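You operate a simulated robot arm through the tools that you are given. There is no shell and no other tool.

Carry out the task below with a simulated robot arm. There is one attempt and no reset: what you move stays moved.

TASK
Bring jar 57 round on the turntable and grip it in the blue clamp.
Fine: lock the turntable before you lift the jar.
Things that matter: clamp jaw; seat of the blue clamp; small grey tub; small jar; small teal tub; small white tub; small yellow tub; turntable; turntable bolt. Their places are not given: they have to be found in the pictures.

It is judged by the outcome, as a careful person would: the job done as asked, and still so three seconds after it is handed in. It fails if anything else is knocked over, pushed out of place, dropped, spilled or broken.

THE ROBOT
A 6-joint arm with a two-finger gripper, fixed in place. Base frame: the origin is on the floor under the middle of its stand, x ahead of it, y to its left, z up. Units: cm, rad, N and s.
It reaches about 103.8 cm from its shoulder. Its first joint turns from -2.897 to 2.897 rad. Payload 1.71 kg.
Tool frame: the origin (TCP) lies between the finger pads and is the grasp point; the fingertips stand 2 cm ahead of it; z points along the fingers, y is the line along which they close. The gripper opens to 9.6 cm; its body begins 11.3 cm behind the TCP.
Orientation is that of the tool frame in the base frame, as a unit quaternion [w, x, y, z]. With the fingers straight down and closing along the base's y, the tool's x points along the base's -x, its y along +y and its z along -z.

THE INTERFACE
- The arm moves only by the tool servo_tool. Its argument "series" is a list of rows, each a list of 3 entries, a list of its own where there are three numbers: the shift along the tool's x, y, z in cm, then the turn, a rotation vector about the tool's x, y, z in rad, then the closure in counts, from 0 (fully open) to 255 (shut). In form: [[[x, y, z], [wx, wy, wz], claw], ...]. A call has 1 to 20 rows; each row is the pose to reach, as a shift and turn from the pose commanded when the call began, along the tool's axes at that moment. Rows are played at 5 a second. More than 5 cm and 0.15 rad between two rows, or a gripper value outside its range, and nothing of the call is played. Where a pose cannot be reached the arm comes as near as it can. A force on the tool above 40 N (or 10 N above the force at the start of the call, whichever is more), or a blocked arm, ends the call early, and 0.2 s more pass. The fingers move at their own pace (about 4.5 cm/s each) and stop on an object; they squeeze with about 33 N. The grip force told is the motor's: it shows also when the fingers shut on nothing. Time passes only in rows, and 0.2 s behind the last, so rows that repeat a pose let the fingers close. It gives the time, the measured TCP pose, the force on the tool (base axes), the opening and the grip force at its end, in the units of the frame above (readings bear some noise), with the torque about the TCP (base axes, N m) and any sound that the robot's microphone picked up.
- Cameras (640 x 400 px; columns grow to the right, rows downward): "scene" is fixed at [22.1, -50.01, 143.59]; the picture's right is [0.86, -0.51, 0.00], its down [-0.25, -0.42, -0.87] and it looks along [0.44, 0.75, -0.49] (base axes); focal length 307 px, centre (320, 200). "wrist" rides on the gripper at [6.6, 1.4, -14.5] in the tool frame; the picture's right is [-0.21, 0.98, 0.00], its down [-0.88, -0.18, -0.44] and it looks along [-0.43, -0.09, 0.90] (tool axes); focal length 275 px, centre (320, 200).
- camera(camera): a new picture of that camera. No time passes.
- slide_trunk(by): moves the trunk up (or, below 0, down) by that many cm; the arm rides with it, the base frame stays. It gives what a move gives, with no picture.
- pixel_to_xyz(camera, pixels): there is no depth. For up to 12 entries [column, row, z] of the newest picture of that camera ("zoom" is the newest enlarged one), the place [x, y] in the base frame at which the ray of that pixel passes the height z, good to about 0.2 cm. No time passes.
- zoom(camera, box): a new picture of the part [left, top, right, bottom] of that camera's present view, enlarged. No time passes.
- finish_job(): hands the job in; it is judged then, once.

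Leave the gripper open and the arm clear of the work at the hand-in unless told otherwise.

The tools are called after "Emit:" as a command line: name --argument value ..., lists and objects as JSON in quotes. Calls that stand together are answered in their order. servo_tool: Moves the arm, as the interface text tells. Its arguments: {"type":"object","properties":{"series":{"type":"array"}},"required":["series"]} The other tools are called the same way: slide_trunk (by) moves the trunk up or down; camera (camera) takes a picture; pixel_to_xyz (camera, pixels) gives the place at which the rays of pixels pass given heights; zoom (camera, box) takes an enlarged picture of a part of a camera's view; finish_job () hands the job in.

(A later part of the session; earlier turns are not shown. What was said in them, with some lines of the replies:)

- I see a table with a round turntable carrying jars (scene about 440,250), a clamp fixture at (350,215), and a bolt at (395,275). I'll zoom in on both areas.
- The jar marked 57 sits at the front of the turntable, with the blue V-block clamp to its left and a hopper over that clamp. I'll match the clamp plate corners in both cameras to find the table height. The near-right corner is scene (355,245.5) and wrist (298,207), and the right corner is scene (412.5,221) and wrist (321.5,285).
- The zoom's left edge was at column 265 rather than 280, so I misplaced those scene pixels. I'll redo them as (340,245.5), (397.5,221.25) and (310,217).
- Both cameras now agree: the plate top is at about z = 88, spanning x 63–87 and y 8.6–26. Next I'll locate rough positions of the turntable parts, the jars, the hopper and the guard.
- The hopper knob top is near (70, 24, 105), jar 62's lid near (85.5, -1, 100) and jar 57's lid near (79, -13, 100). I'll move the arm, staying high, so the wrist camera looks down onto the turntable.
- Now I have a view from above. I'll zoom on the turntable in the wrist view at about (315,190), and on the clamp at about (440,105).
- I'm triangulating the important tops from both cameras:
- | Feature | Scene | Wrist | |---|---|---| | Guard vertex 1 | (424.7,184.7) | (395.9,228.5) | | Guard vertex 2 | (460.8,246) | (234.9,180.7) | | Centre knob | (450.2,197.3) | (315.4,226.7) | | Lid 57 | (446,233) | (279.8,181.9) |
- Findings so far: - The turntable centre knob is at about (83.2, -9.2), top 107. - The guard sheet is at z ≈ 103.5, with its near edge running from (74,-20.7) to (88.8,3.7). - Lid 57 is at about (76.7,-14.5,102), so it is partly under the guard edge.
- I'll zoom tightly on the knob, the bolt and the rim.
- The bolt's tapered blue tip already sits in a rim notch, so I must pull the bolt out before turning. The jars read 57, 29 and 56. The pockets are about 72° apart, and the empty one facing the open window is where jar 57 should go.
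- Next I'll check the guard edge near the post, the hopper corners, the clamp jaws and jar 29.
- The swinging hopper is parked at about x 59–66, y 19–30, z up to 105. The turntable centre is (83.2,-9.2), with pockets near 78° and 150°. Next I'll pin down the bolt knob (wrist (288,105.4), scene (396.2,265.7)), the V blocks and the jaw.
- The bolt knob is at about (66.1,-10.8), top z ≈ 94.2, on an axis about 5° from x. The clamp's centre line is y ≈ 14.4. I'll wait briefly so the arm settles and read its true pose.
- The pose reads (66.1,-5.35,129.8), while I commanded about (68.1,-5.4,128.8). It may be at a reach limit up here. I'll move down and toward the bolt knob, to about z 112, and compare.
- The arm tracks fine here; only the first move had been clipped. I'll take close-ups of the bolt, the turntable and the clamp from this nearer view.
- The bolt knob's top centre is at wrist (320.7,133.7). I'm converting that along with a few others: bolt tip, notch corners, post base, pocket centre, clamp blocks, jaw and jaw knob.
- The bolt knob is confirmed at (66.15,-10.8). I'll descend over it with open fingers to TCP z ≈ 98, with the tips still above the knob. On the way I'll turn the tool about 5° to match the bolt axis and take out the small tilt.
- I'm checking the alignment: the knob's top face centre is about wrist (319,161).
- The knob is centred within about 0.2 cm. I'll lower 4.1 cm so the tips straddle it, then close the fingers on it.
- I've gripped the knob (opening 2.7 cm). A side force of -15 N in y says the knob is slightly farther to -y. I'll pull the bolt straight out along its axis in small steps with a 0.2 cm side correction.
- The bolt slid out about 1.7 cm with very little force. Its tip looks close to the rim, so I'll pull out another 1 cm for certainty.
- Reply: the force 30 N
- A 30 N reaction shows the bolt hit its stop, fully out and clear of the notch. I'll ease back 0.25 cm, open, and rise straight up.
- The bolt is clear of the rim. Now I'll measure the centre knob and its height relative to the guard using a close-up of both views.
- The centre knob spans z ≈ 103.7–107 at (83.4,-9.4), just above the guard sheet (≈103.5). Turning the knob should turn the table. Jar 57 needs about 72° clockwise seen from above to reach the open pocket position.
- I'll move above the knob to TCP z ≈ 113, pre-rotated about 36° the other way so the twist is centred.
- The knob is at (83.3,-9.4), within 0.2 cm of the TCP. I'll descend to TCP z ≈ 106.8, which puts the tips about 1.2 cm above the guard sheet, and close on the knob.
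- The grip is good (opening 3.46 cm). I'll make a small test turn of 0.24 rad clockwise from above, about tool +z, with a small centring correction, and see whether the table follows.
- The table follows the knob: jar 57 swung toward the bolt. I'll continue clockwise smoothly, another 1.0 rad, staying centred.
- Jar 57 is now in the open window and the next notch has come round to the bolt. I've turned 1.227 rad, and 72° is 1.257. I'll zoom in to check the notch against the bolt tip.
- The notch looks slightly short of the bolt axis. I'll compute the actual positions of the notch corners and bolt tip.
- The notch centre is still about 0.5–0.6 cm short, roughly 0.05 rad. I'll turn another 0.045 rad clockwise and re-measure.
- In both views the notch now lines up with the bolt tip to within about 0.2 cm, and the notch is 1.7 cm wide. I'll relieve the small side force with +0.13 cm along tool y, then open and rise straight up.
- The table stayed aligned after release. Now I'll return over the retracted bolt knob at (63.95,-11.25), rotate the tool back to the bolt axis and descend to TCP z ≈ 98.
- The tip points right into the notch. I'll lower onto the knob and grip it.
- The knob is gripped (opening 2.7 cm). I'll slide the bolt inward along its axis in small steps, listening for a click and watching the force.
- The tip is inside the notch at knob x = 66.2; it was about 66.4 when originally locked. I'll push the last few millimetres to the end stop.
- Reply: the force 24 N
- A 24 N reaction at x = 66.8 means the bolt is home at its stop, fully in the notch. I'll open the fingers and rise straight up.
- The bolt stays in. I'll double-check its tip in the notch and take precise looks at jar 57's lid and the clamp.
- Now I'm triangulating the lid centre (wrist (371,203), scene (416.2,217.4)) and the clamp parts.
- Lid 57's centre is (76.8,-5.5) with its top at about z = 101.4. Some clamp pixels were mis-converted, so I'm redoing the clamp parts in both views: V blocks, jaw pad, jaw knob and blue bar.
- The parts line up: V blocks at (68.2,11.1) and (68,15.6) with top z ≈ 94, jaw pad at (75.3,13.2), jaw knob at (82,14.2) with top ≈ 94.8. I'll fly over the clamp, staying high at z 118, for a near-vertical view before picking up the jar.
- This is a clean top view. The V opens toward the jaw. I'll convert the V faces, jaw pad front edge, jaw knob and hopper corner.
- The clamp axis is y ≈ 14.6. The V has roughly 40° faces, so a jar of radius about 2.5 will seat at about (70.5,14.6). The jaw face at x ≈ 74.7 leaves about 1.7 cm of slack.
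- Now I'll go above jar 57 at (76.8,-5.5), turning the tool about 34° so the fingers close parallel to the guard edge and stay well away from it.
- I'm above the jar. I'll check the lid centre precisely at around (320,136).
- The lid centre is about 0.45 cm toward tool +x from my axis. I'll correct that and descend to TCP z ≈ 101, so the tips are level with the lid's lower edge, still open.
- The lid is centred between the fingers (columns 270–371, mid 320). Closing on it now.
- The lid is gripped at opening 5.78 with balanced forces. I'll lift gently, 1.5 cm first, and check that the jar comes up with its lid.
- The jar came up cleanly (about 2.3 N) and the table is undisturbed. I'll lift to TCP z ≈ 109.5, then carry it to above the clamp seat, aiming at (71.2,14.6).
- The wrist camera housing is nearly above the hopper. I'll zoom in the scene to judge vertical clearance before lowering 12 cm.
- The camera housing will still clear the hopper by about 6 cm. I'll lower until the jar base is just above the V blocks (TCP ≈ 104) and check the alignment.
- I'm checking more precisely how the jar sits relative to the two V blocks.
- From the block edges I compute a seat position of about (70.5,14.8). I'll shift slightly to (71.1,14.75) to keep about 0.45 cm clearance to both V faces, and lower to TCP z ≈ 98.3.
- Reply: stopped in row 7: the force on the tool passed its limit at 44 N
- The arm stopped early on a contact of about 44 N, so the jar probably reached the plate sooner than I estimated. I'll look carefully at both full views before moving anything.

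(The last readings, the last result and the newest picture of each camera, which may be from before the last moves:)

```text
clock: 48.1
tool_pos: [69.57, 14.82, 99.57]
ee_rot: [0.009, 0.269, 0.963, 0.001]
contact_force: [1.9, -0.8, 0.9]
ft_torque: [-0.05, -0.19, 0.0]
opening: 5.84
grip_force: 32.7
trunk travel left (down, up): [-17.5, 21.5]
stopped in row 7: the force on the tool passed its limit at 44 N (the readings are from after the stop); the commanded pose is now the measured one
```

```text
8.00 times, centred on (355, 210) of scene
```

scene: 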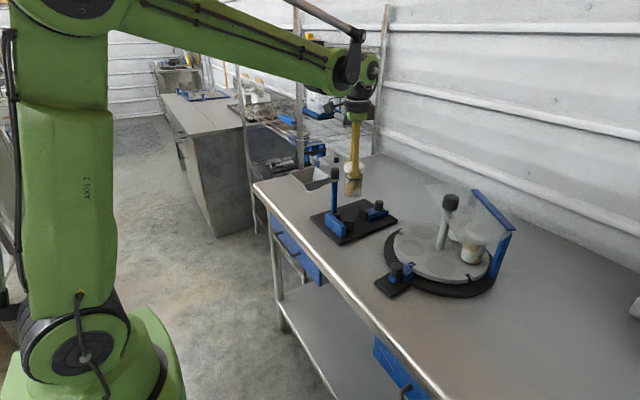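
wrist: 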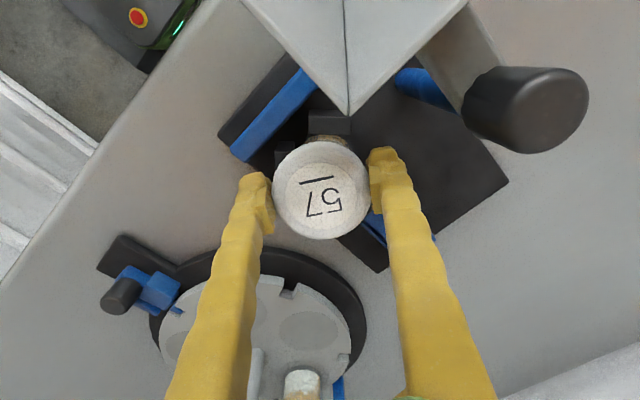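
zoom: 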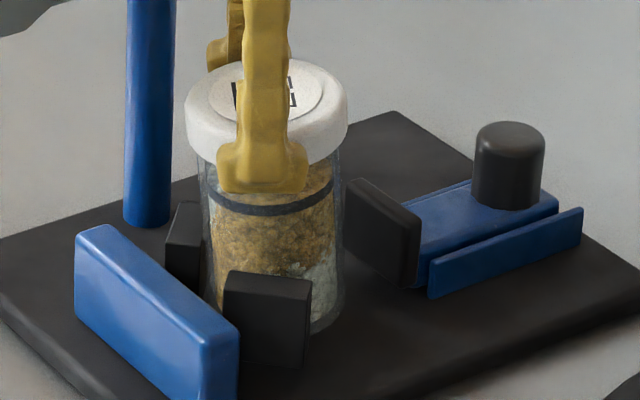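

The jar's base met the plate earlier than I figured, and the jar now leans a few degrees, top toward −x, in the grip. Nothing else is disturbed. I'll lift about 2 cm, ease 0.5 cm away from the V, remove the small tool tilt, and look at the jar's lean.

Emit:
servo_tool --series '[[[-0.1, 0.05, -0.4], [0.002, 0.005, 0], 255], [[-0.25, 0.15, -1], [0.004, 0.01, 0], 255], [[-0.43, 0.26, -2], [0.007, 0.017, 0], 255], [[-0.43, 0.26, -2], [0.007, 0.017, 0], 255], [[-0.43, 0.26, -2], [0.007, 0.017, 0], 255]]'

Emit:
zoom --camera "scene" --box '[335, 175, 375, 235]'

Emit:
zoom --camera "wrist" --box '[230, 60, 410, 220]'

```text
clock: 49.3
tool_pos: [70.26, 14.85, 101.65]
ee_rot: [-0.002, 0.27, 0.963, 0.001]
contact_force: [0.2, -0.2, -1.8]
ft_torque: [0.0, 0.0, 0.03]
opening: 5.77
grip_force: 32.9
trunk travel left (down, up): [-17.5, 21.5]
```

```text
6.67 times, centred on (355, 205) of scene
```

zoom: 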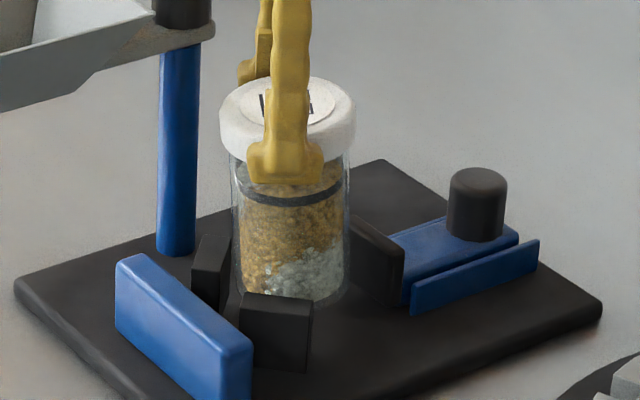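

```text
2.50 times, centred on (320, 140) of wrist
```

zoom: 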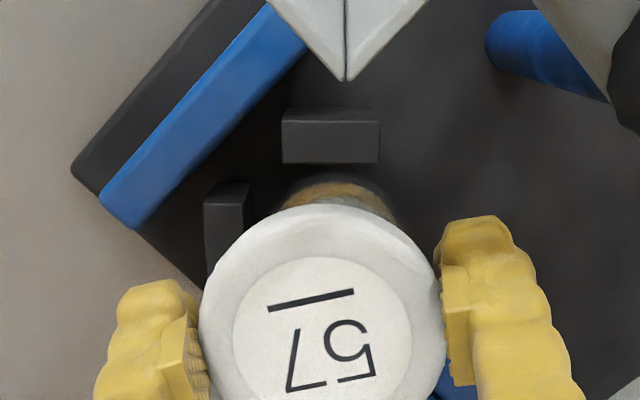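

Emit:
zoom --camera "wrist" --box '[265, 90, 375, 180]'

Emit:
zoom --camera "scene" --box '[337, 180, 373, 225]'

```text
4.44 times, centred on (320, 135) of wrist
```

zoom: 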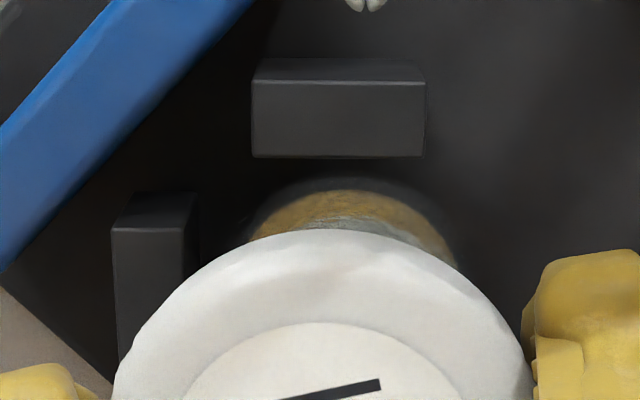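

```text
8.89 times, centred on (355, 202) of scene
```

zoom: 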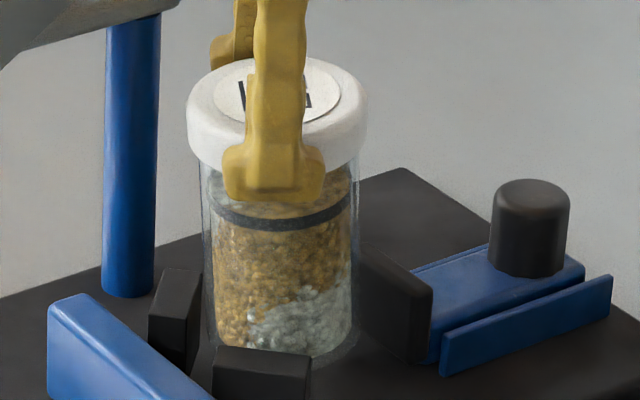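

The jar leans about 5°, its bottom shifted toward +x relative to the lid. I'll rotate the tool by about 0.085 rad about base +y to bring it upright, while shifting about 0.7 cm in +x so the base stays between the V and the jaw.

Emit:
servo_tool --series '[[[-0.2, 0.12, 0], [0.015, 0.024, 0], 255], [[-0.4, 0.24, 0], [0.03, 0.048, 0], 255], [[-0.6, 0.36, 0], [0.044, 0.072, 0], 255], [[-0.6, 0.36, 0], [0.044, 0.072, 0], 255], [[-0.6, 0.36, 0], [0.044, 0.072, 0], 255]]'

Emit:
zoom --camera "scene" --box '[337, 180, 373, 225]'

Emit:
zoom --camera "wrist" --box '[265, 90, 375, 180]'

```text
clock: 50.5
tool_pos: [70.92, 14.82, 101.57]
ee_rot: [-0.041, 0.27, 0.962, -0.01]
contact_force: [0.0, -0.8, -1.5]
ft_torque: [0.03, -0.03, -0.01]
opening: 5.8
grip_force: 32.6
trunk travel left (down, up): [-17.5, 21.5]
```

```text
8.89 times, centred on (355, 202) of scene
```

zoom: 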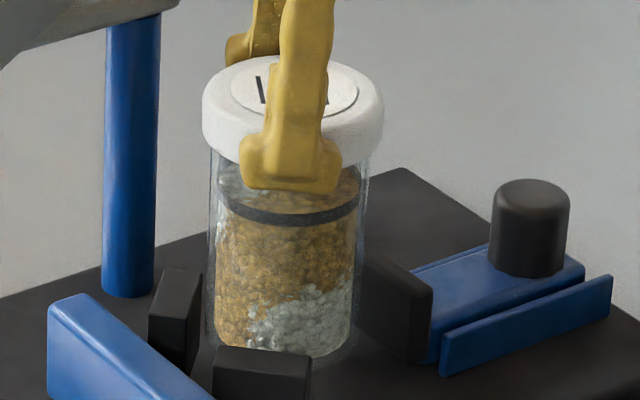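

```text
4.44 times, centred on (320, 135) of wrist
```

zoom: 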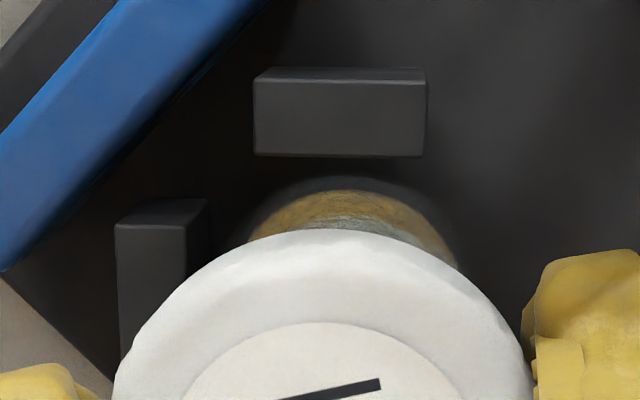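

The jar now looks upright (band tilt matches the perspective) with its base about at (70.9,14.8), between V and jaw. I'll lower vertically by 1.5 cm, staying just above where the plate contact was.

Emit:
servo_tool --series '[[[-0.037, 0.02, 0.5], [0, 0, 0], 255], [[-0.074, 0.041, 1.0], [0, 0, 0], 255], [[-0.11, 0.062, 1.5], [0, 0, 0], 255], [[-0.11, 0.062, 1.5], [0, 0, 0], 255]]'

Emit:
zoom --camera "scene" --box '[337, 180, 373, 235]'

```text
clock: 51.5
tool_pos: [71.02, 14.83, 100.05]
ee_rot: [-0.042, 0.27, 0.962, -0.01]
contact_force: [-0.8, -0.8, -2.0]
ft_torque: [0.02, 0.0, 0.02]
opening: 5.76
grip_force: 33.2
trunk travel left (down, up): [-17.5, 21.5]
```

```text
7.27 times, centred on (355, 208) of scene
```

zoom: 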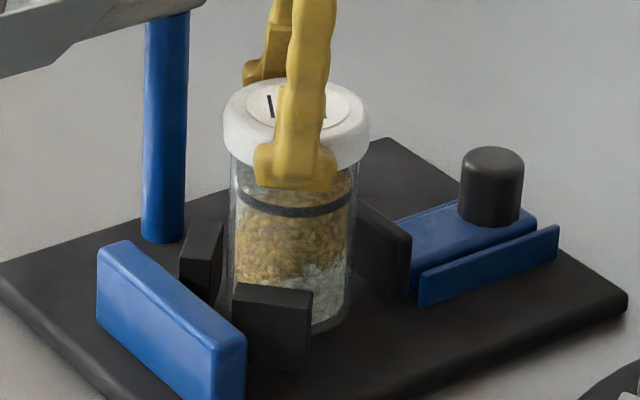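

No contact yet at z = 100.05, with the weight still on the gripper. I'll lower another 0.3 cm.

Emit:
servo_tool --series '[[[-0.011, 0.006, 0.15], [0, 0, 0], 255], [[-0.022, 0.012, 0.3], [0, 0, 0], 255], [[-0.022, 0.012, 0.3], [0, 0, 0], 255]]'

```text
clock: 52.3
tool_pos: [71.0, 14.88, 99.72]
ee_rot: [-0.042, 0.27, 0.962, -0.01]
contact_force: [-0.9, -0.4, -1.9]
ft_torque: [-0.02, 0.0, 0.0]
opening: 5.77
grip_force: 32.8
trunk travel left (down, up): [-17.5, 21.5]
```

Still free at 99.72. I'll lower another 0.25 cm.

Emit:
servo_tool --series '[[[-0.009, 0.005, 0.12], [0, 0, 0], 255], [[-0.018, 0.01, 0.25], [0, 0, 0], 255], [[-0.018, 0.01, 0.25], [0, 0, 0], 255]]'

```text
clock: 53.1
tool_pos: [70.93, 14.74, 99.56]
ee_rot: [-0.042, 0.27, 0.962, -0.01]
contact_force: [-0.3, 0.6, -3.2]
ft_torque: [-0.02, 0.05, 0.01]
opening: 5.77
grip_force: 33.4
trunk travel left (down, up): [-17.5, 21.5]
```

Still carrying the weight at 99.56. Another 0.25 cm.

Emit:
servo_tool --series '[[[-0.009, 0.005, 0.12], [0, 0, 0], 255], [[-0.018, 0.01, 0.25], [0, 0, 0], 255], [[-0.018, 0.01, 0.25], [0, 0, 0], 255]]'

```text
clock: 53.9
tool_pos: [70.88, 14.8, 99.23]
ee_rot: [-0.041, 0.27, 0.962, -0.01]
contact_force: [0.3, -0.5, -3.4]
ft_torque: [0.03, 0.02, 0.04]
opening: 5.78
grip_force: 33.0
trunk travel left (down, up): [-17.5, 21.5]
```

Still free at 99.23. I'll continue in small steps.

Emit:
servo_tool --series '[[[-0.009, 0.005, 0.12], [0, 0, 0], 255], [[-0.018, 0.01, 0.25], [0, 0, 0], 255], [[-0.018, 0.01, 0.25], [0, 0, 0], 255]]'

Emit:
zoom --camera "scene" --box '[337, 180, 373, 235]'

```text
clock: 54.7
tool_pos: [70.9, 14.76, 98.97]
ee_rot: [-0.043, 0.269, 0.962, -0.01]
contact_force: [-0.6, -0.7, -0.1]
ft_torque: [0.04, 0.01, 0.03]
opening: 5.77
grip_force: 32.9
trunk travel left (down, up): [-17.5, 21.5]
```

```text
7.27 times, centred on (355, 208) of scene
```

zoom: 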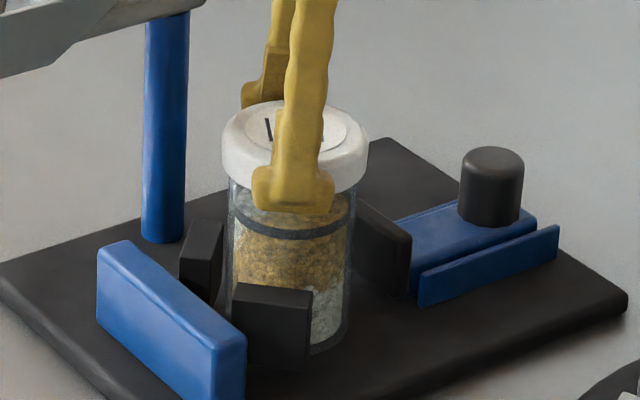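

The weight has come off the gripper (z force ≈ 0), so the base is touching the plate at TCP 98.97. One more millimetre to confirm.

Emit:
servo_tool --series '[[[-0.007, 0.004, 0.1], [0, 0, 0], 255], [[-0.007, 0.004, 0.1], [0, 0, 0], 255]]'

```text
clock: 55.3
tool_pos: [70.88, 14.81, 99.04]
ee_rot: [-0.042, 0.27, 0.962, -0.01]
contact_force: [2.5, -0.1, 6.6]
ft_torque: [0.23, -0.05, 0.0]
opening: 5.76
grip_force: 32.9
trunk travel left (down, up): [-17.5, 21.5]
```

The jar stands on the plate with 6.6 N of support. I'll open the fingers in place, then check that the jar is upright before rising.

Emit:
servo_tool --series '[[[0.007, -0.004, -0.1], [0, 0, 0], 255], [[0.007, -0.004, -0.1], [0, 0, 0], 60], [[0.007, -0.004, -0.1], [0, 0, 0], 0], [[0.007, -0.004, -0.1], [0, 0, 0], 0], [[0.007, -0.004, -0.1], [0, 0, 0], 0]]'

Emit:
zoom --camera "scene" --box '[337, 180, 373, 235]'

Emit:
camera --camera "wrist"

```text
clock: 56.5
tool_pos: [70.83, 14.71, 98.87]
ee_rot: [-0.042, 0.269, 0.962, -0.009]
contact_force: [0.0, -0.6, 0.0]
ft_torque: [0.03, 0.02, -0.04]
opening: 9.61
grip_force: 0.0
trunk travel left (down, up): [-17.5, 21.5]
```

```text
7.27 times, centred on (355, 208) of scene
```

zoom: 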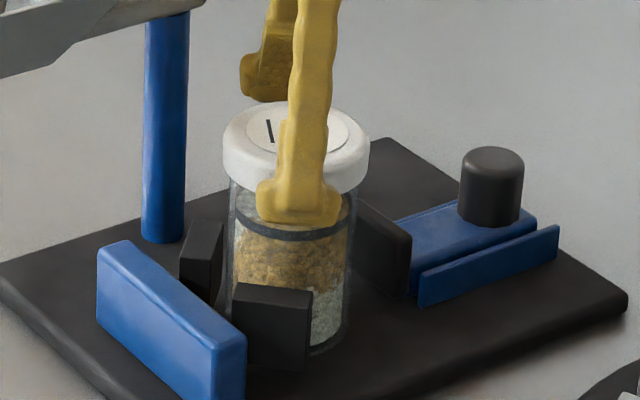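

```text
taken
```

wrist: 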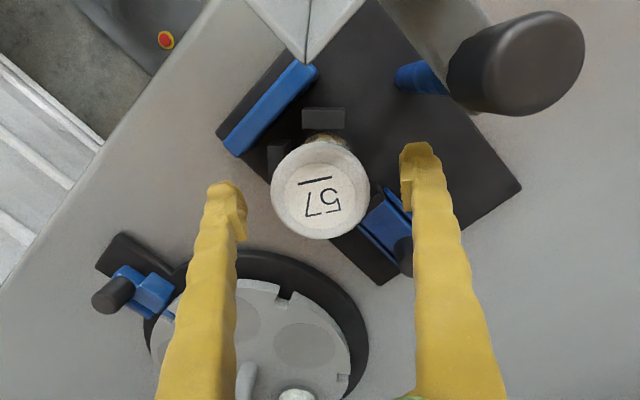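

The jar stands upright and free in the V area. I'll rise straight up, removing the tool tilt once clear.

Emit:
servo_tool --series '[[[0.11, -0.06, -1.5], [0, 0, 0], 0], [[0.26, -0.145, -3.5], [0, 0, 0], 0], [[0.48, -0.27, -6.5], [0, 0, 0], 0], [[0.7, -0.39, -9.5], [-0.015, -0.024, 0], 0], [[0.92, -0.52, -12.5], [-0.03, -0.048, 0], 0], [[1.1, -0.62, -15], [-0.044, -0.072, 0], 0], [[1.1, -0.62, -15], [-0.044, -0.072, 0], 0], [[1.1, -0.62, -15], [-0.044, -0.072, 0], 0]]'

Emit:
zoom --camera "scene" --box '[320, 160, 410, 250]'

Emit:
camera --camera "wrist"

```text
clock: 58.3
tool_pos: [70.96, 14.77, 114.06]
ee_rot: [-0.001, 0.269, 0.963, 0.001]
contact_force: [0.0, -0.3, 0.1]
ft_torque: [0.04, -0.03, 0.03]
opening: 9.61
grip_force: 0.1
trunk travel left (down, up): [-17.5, 21.5]
```

```text
4.44 times, centred on (365, 205) of scene
```

zoom: 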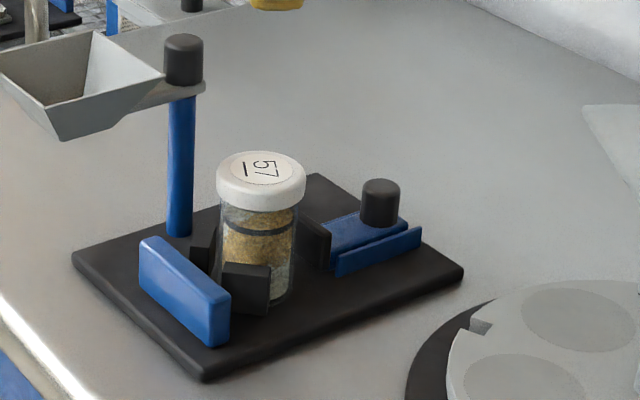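

```text
taken
```

wrist: 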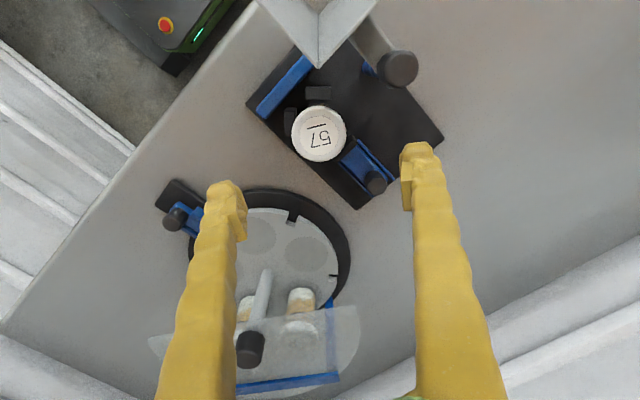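

The jar stands upright in front of the V. Now I'll find the jaw knob, at around wrist (376,182) and scene (378.5,201).

Emit:
zoom --camera "wrist" --box '[300, 80, 440, 220]'

Emit:
pixel_to_xyz --camera "wrist" --pixels '[[376, 183, 94.8], [319, 135, 99.7], [376, 183, 96]]'

```text
2.86 times, centred on (370, 150) of wrist
```

zoom: 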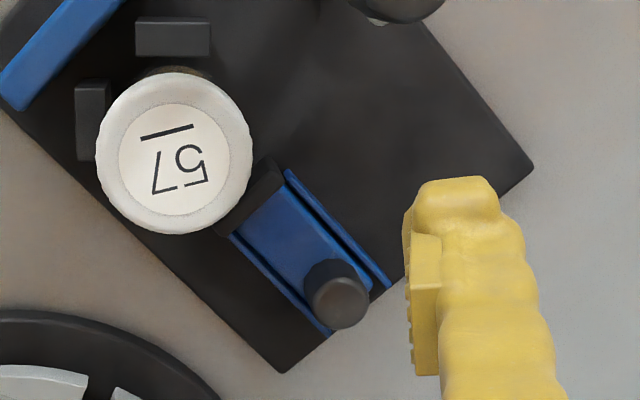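

```text
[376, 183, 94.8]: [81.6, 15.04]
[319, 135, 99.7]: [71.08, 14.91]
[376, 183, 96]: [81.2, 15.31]
```

Emit:
servo_tool --series '[[[-1.84, 1.15, 0], [0, 0, -0.115], 0], [[-3.68, 2.3, 0], [0, 0, -0.23], 0], [[-5.52, 3.44, 0], [0, 0, -0.345], 0], [[-7.37, 4.58, 0], [0, 0, -0.46], 0], [[-9.21, 5.73, 0], [0, 0, -0.57], 0], [[-9.21, 5.73, 4], [0, 0, -0.57], 0], [[-9.21, 5.73, 8], [0, 0, -0.57], 0], [[-9.21, 5.73, 10], [0, 0, -0.57], 0], [[-9.21, 5.73, 10], [0, 0, -0.57], 0], [[-9.21, 5.73, 10], [0, 0, -0.57], 0]]'

Emit:
camera --camera "wrist"

Emit:
camera --camera "scene"

```text
clock: 60.5
tool_pos: [81.78, 15.04, 104.09]
ee_rot: [0.0, -0.011, 1.0, 0.002]
contact_force: [-0.1, -0.9, 0.8]
ft_torque: [0.0, -0.07, -0.01]
opening: 9.6
grip_force: 0.1
trunk travel left (down, up): [-17.5, 21.5]
```

```text
taken
```

wrist: 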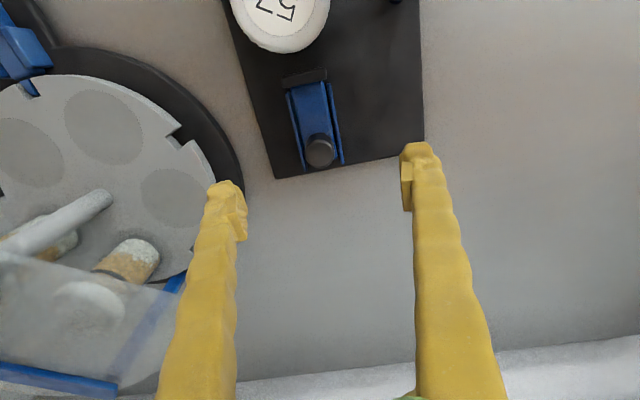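

```text
taken
```

scene: 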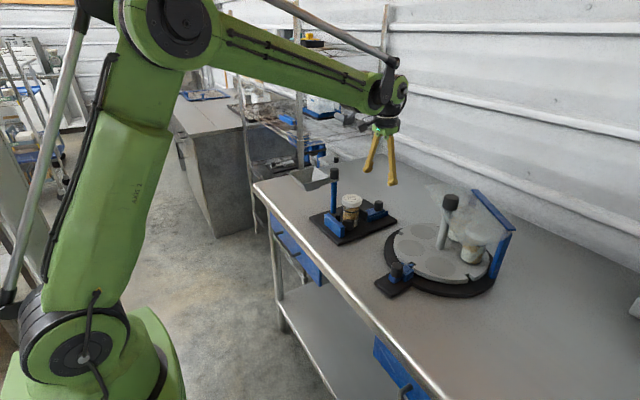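

The knob is right under the tool axis (wrist (320,153) against an expected row of 150). I'll descend to TCP z ≈ 94.6 so the tips stay above the rails, and close on the knob.

Emit:
servo_tool --series '[[[-0.1, 0, 3], [0, 0, 0], 0], [[-0.1, 0, 6], [0, 0, 0], 0], [[-0.1, 0, 8.3], [0, 0, 0], 0], [[-0.1, 0, 9.5], [0, 0, 0], 0], [[-0.1, 0, 9.5], [0, 0, 0], 0], [[-0.1, 0, 9.5], [0, 0, 0], 0]]'

Emit:
camera --camera "wrist"

Emit:
zoom --camera "scene" --box '[320, 140, 440, 250]'

```text
clock: 61.9
tool_pos: [81.8, 15.02, 94.47]
ee_rot: [-0.001, -0.011, 1.0, 0.001]
contact_force: [-0.2, -0.6, -1.2]
ft_torque: [0.02, 0.01, 0.04]
opening: 9.62
grip_force: 0.1
trunk travel left (down, up): [-17.5, 21.5]
```

```text
taken
```

wrist: 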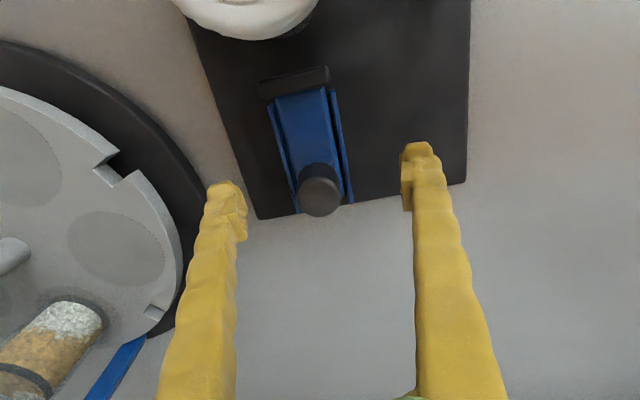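

```text
3.64 times, centred on (380, 195) of scene
```

zoom: 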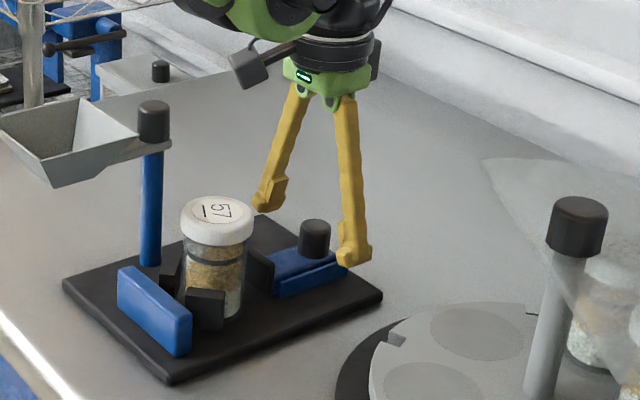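

The knob sits between the fingers. Closing on it.

Emit:
servo_tool --series '[[[0, 0, 0], [0, 0, 0], 255], [[0, 0, 0], [0, 0, 0], 255], [[0, 0, 0], [0, 0, 0], 255], [[0, 0, 0], [0, 0, 0], 255], [[0, 0, 0], [0, 0, 0], 255]]'

Emit:
zoom --camera "wrist" --box '[220, 0, 420, 260]'

```text
clock: 63.1
tool_pos: [81.94, 14.85, 94.34]
ee_rot: [-0.001, -0.012, 1.0, 0.002]
contact_force: [-1.6, -16.0, 2.4]
ft_torque: [-0.36, -0.2, -0.06]
opening: 2.64
grip_force: 29.2
trunk travel left (down, up): [-17.5, 21.5]
```

```text
1.54 times, centred on (320, 130) of wrist
```

zoom: 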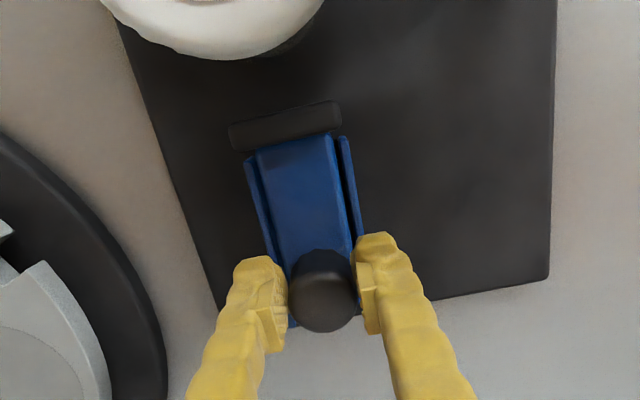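

The knob is gripped with a small side force. I'll correct 0.2 cm in -y and slide the jaw toward the jar along tool +x (base -x), 1.2 cm first.

Emit:
servo_tool --series '[[[0, -0.2, 0], [0, 0, 0], 255], [[0.3, -0.2, 0], [0, 0, 0], 255], [[0.6, -0.2, 0], [0, 0, 0], 255], [[0.9, -0.2, 0], [0, 0, 0], 255], [[1.2, -0.2, 0], [0, 0, 0], 255], [[1.2, -0.2, 0], [0, 0, 0], 255]]'

Emit:
zoom --camera "scene" --box '[320, 160, 410, 250]'

Emit:
zoom --camera "wrist" --box '[220, 0, 420, 260]'

```text
clock: 64.5
tool_pos: [80.62, 14.75, 94.51]
ee_rot: [-0.001, -0.012, 1.0, 0.002]
contact_force: [-7.8, 5.5, -0.6]
ft_torque: [0.08, 0.22, 0.06]
opening: 2.64
grip_force: 33.5
trunk travel left (down, up): [-17.5, 21.5]
```

```text
4.44 times, centred on (365, 205) of scene
```

zoom: 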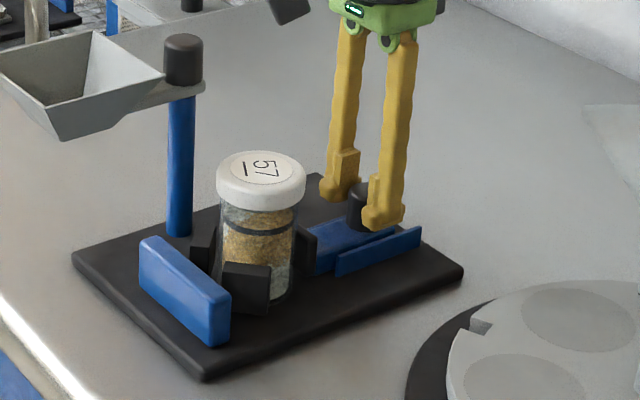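

```text
1.54 times, centred on (320, 130) of wrist
```

zoom: 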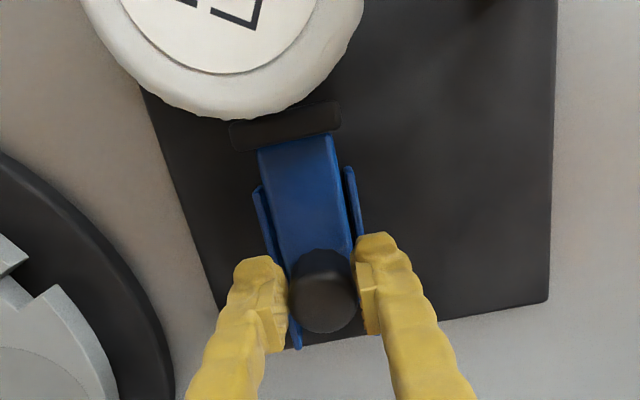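

The jaw is now just about at the jar, which is undisturbed. I'll push on in small steps and watch the force.

Emit:
servo_tool --series '[[[0.1, 0.05, 0], [0, 0, 0], 255], [[0.2, 0.05, 0], [0, 0, 0], 255], [[0.3, 0.05, 0], [0, 0, 0], 255], [[0.4, 0.05, 0], [0, 0, 0], 255], [[0.4, 0.05, 0], [0, 0, 0], 255]]'

Emit:
zoom --camera "scene" --box '[325, 170, 395, 240]'

```text
clock: 65.7
tool_pos: [80.3, 14.81, 94.55]
ee_rot: [-0.001, -0.012, 1.0, 0.001]
contact_force: [-6.8, 2.9, 0.0]
ft_torque: [0.02, 0.12, -0.01]
opening: 2.64
grip_force: 33.1
trunk travel left (down, up): [-17.5, 21.5]
```

```text
5.71 times, centred on (360, 205) of scene
```

zoom: 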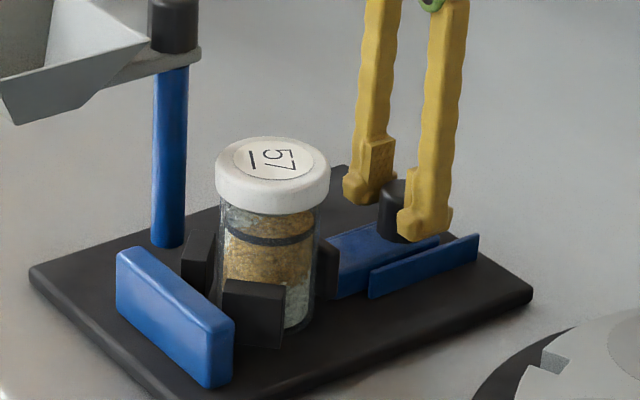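

The jaw is at x ≈ 80.3 with no real resistance yet. Continuing another 0.5 cm in small steps.

Emit:
servo_tool --series '[[[0.1, 0.03, 0], [0, 0, 0], 255], [[0.2, 0.03, 0], [0, 0, 0], 255], [[0.3, 0.03, 0], [0, 0, 0], 255], [[0.4, 0.03, 0], [0, 0, 0], 255], [[0.5, 0.03, 0], [0, 0, 0], 255], [[0.5, 0.03, 0], [0, 0, 0], 255]]'

Emit:
zoom --camera "scene" --box '[325, 170, 395, 240]'

Emit:
zoom --camera "wrist" --box '[220, 0, 420, 260]'

```text
clock: 67.1
tool_pos: [79.84, 14.76, 94.52]
ee_rot: [-0.001, -0.012, 1.0, 0.002]
contact_force: [-5.5, -3.6, 0.8]
ft_torque: [-0.07, 0.1, -0.01]
opening: 2.64
grip_force: 33.1
trunk travel left (down, up): [-17.5, 21.5]
```

```text
5.71 times, centred on (360, 205) of scene
```

zoom: 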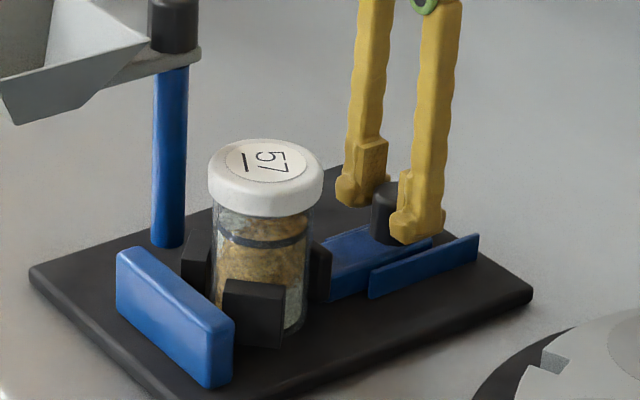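

```text
1.54 times, centred on (320, 130) of wrist
```

zoom: 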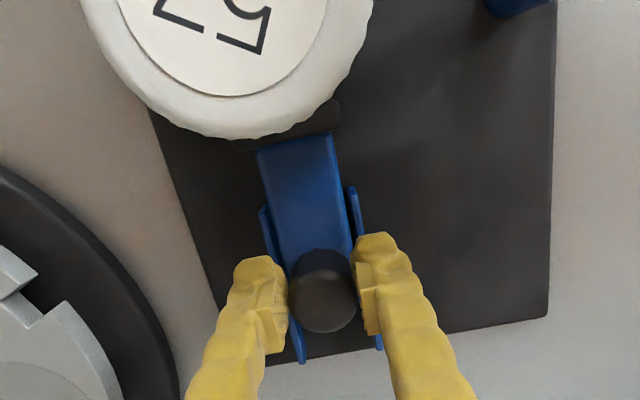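

The jaw is touching and nudging the jar toward the V. I'll keep pushing until it firms up.

Emit:
servo_tool --series '[[[0.1, 0.02, 0], [0, 0, 0], 255], [[0.2, 0.02, 0], [0, 0, 0], 255], [[0.3, 0.02, 0], [0, 0, 0], 255], [[0.4, 0.02, 0], [0, 0, 0], 255], [[0.4, 0.02, 0], [0, 0, 0], 255]]'

Emit:
zoom --camera "scene" --box '[325, 170, 395, 240]'

```text
clock: 68.3
tool_pos: [79.55, 14.76, 94.47]
ee_rot: [-0.002, -0.012, 1.0, 0.002]
contact_force: [29.6, -1.9, 8.4]
ft_torque: [-0.03, -0.52, -0.01]
opening: 2.65
grip_force: 32.9
trunk travel left (down, up): [-17.5, 21.5]
```

```text
5.71 times, centred on (360, 205) of scene
```

zoom: 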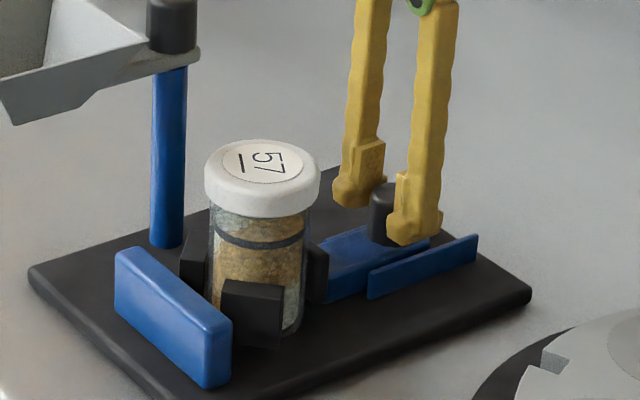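

A reaction of 30 N shows the jar is pressed firmly into the V. I'll open the fingers without pulling back and see whether the jaw holds.

Emit:
servo_tool --series '[[[0, 0, 0], [0, 0, 0], 255], [[0, 0, 0], [0, 0, 0], 150], [[0, 0, 0], [0, 0, 0], 0], [[0, 0, 0], [0, 0, 0], 0], [[0, 0, 0], [0, 0, 0], 0], [[0, 0, 0], [0, 0, 0], 0]]'

Emit:
zoom --camera "scene" --box '[325, 170, 395, 240]'

Emit:
zoom --camera "wrist" --box '[220, 0, 420, 260]'

```text
clock: 69.7
tool_pos: [79.36, 14.79, 94.49]
ee_rot: [-0.001, -0.012, 1.0, 0.001]
contact_force: [0.5, 0.1, -1.1]
ft_torque: [0.01, 0.03, 0.01]
opening: 9.6
grip_force: 0.0
trunk travel left (down, up): [-17.5, 21.5]
```

```text
5.71 times, centred on (360, 205) of scene
```

zoom: 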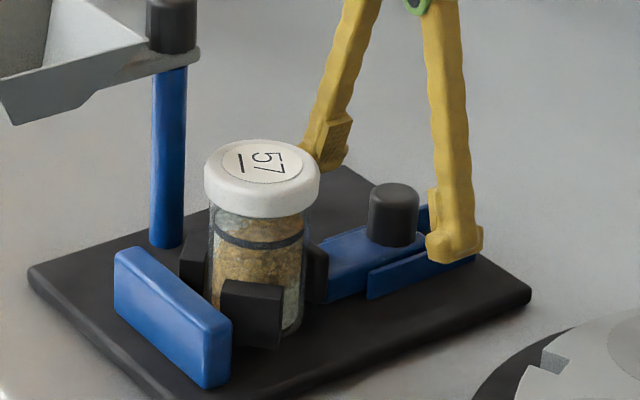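

```text
1.54 times, centred on (320, 130) of wrist
```

zoom: 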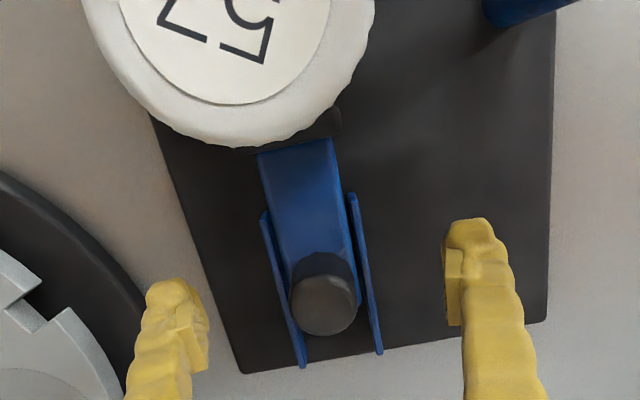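

The jaw stays put against the jar. I'll rise straight up and inspect the clamp closely.

Emit:
servo_tool --series '[[[0, 0, -2.5], [0, 0, 0], 0], [[0, 0, -6.5], [0, 0, 0], 0], [[0, 0, -11], [0, 0, 0], 0], [[0, 0, -15.5], [0, 0, 0], 0], [[0, 0, -20], [0, 0, 0], 0], [[0, 0, -22], [0, 0, 0], 0], [[0, 0, -22], [0, 0, 0], 0]]'

Emit:
zoom --camera "scene" --box '[330, 180, 380, 235]'

Emit:
camera --camera "wrist"

```text
clock: 71.3
tool_pos: [79.35, 14.74, 116.63]
ee_rot: [-0.001, -0.011, 1.0, 0.002]
contact_force: [0.2, 0.1, -1.0]
ft_torque: [0.01, 0.0, -0.02]
opening: 9.58
grip_force: 0.1
trunk travel left (down, up): [-17.5, 21.5]
```

```text
7.27 times, centred on (355, 208) of scene
```

zoom: 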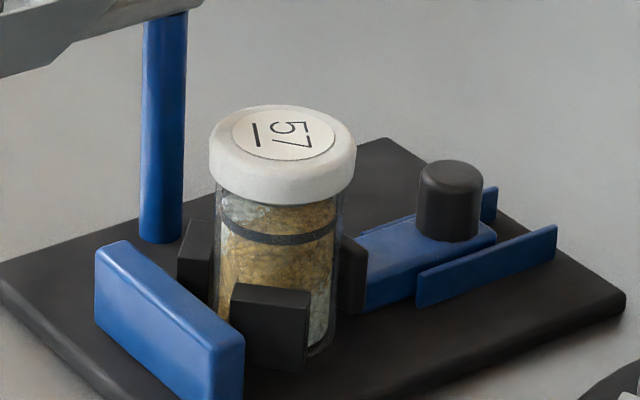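

```text
taken
```

wrist: 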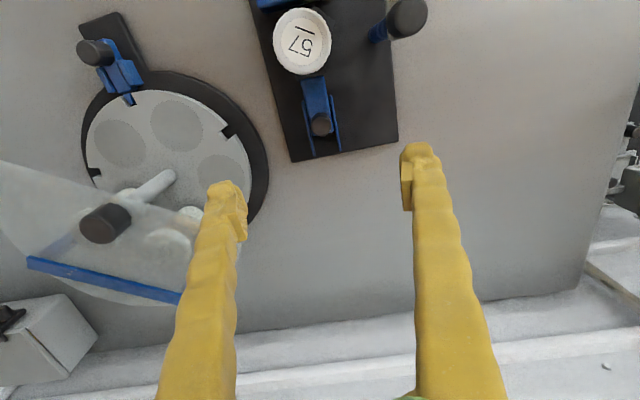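

Jar 57 stands upright, held between the V blocks and the jaw. I'll move the arm up and back toward its starting area, well clear, and verify everything once more.

Emit:
servo_tool --series '[[[0, 0, -4], [0, 0, 0], 0], [[0, 0, -8], [0, 0, 0], 0], [[4, 0, -9], [0, 0, 0], 0], [[8.5, 0, -10], [0, 0, 0], 0], [[13, 0, -10], [0, 0, 0], 0], [[17.5, 0, -10], [0, 0, 0], 0], [[22, 0.5, -10], [0, 0, 0], 0], [[26.5, 1, -10], [0, 0, 0], 0], [[31, 1.5, -10], [0, 0, 0], 0], [[35, 2, -10], [0, 0, 0], 0], [[37, 2, -10], [0, 0, 0], 0], [[37, 2, -10], [0, 0, 0], 0], [[37, 2, -10], [0, 0, 0], 0]]'

Emit:
camera --camera "scene"

Emit:
camera --camera "wrist"

Emit:
zoom --camera "wrist" --box '[180, 160, 420, 390]'

Emit:
zoom --camera "scene" --box '[300, 150, 520, 300]'

```text
clock: 74.1
tool_pos: [42.45, 15.98, 126.59]
ee_rot: [-0.001, -0.011, 1.0, 0.001]
contact_force: [0.4, 0.3, 0.6]
ft_torque: [-0.01, -0.03, 0.0]
opening: 9.59
grip_force: 0.1
trunk travel left (down, up): [-17.5, 21.5]
```

```text
taken
```

scene: 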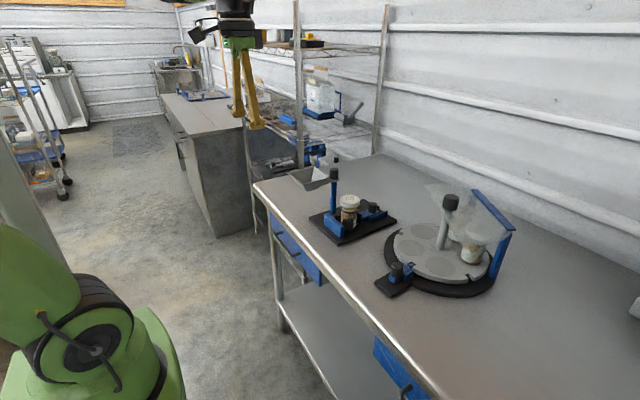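

```text
taken
```

wrist: 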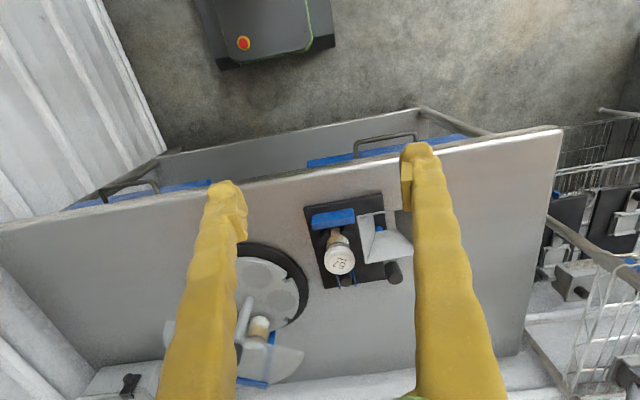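

```text
1.74 times, centred on (300, 275) of wrist
```

zoom: 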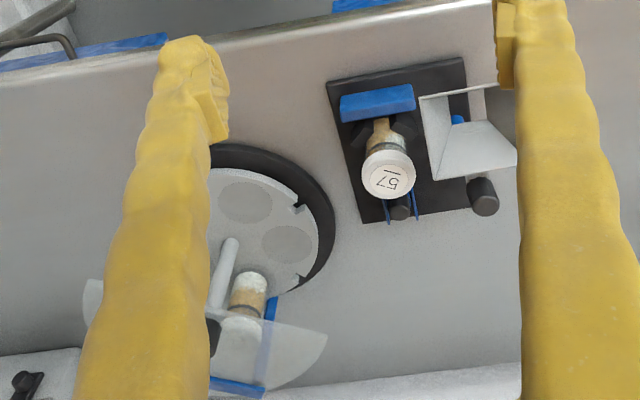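

```text
2.67 times, centred on (410, 225) of scene
```

zoom: 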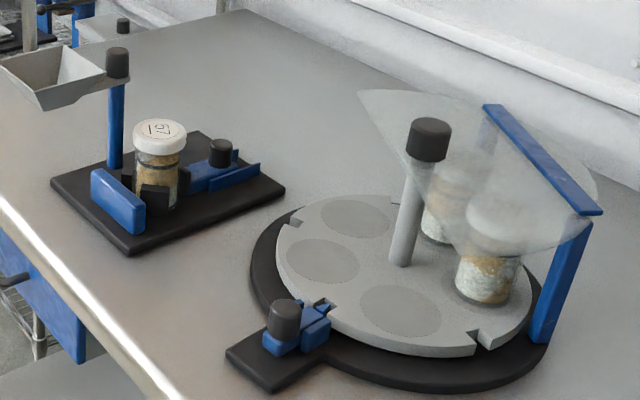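

Everything looks right: jar 57 is upright in the clamp, jars 29 and 56 are in place, the bolt is in its notch, and the hopper and guard are untouched. One last close look at jaw contact and bolt.

Emit:
zoom --camera "scene" --box '[335, 190, 375, 230]'

Emit:
zoom --camera "scene" --box '[385, 245, 445, 300]'

```text
10.00 times, centred on (355, 210) of scene
```

zoom: 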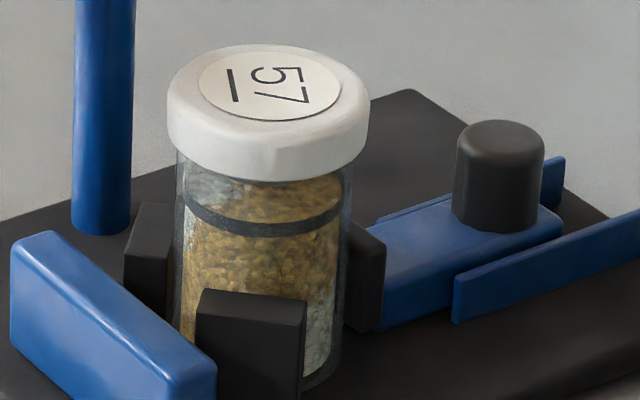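

```text
7.27 times, centred on (415, 272) of scene
```

zoom: 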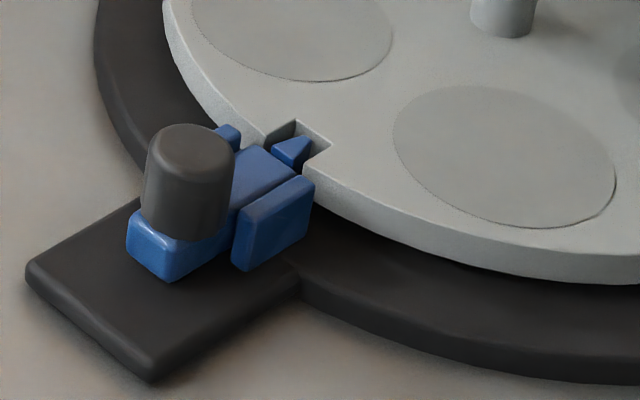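

The jaw pad presses on jar 57, the jar sits in the V, the bolt tip is inside the notch, and the gripper is open with the arm clear. I'm handing in the job.

Emit:
finish_job

```text
The job is handed in.
```

Jar 57 is upright in the blue clamp, pressed into the V by the jaw, and I've handed the job in.

- **Turntable:** I pulled the bolt out and turned the table about 72° by its centre knob to bring jar 57 into the open window. I then pushed the bolt home in the next notch before lifting the jar.
- **Clamp:** The jaw met about 30 N when I closed it on the jar. It held its position after I let go of its knob.
- **One rough moment:** While I was lowering the jar into the clamp, the arm stopped on a contact of about 44 N and the jar tipped about 5° in the grip. I lifted it, straightened it and set it down gently. I saw no damage or spill in the pictures.
- **Everything else:** Jars 29 and 56, the hopper and the guard looked undisturbed in the last pictures. The gripper is open and the arm is back near its starting position, clear of the work.
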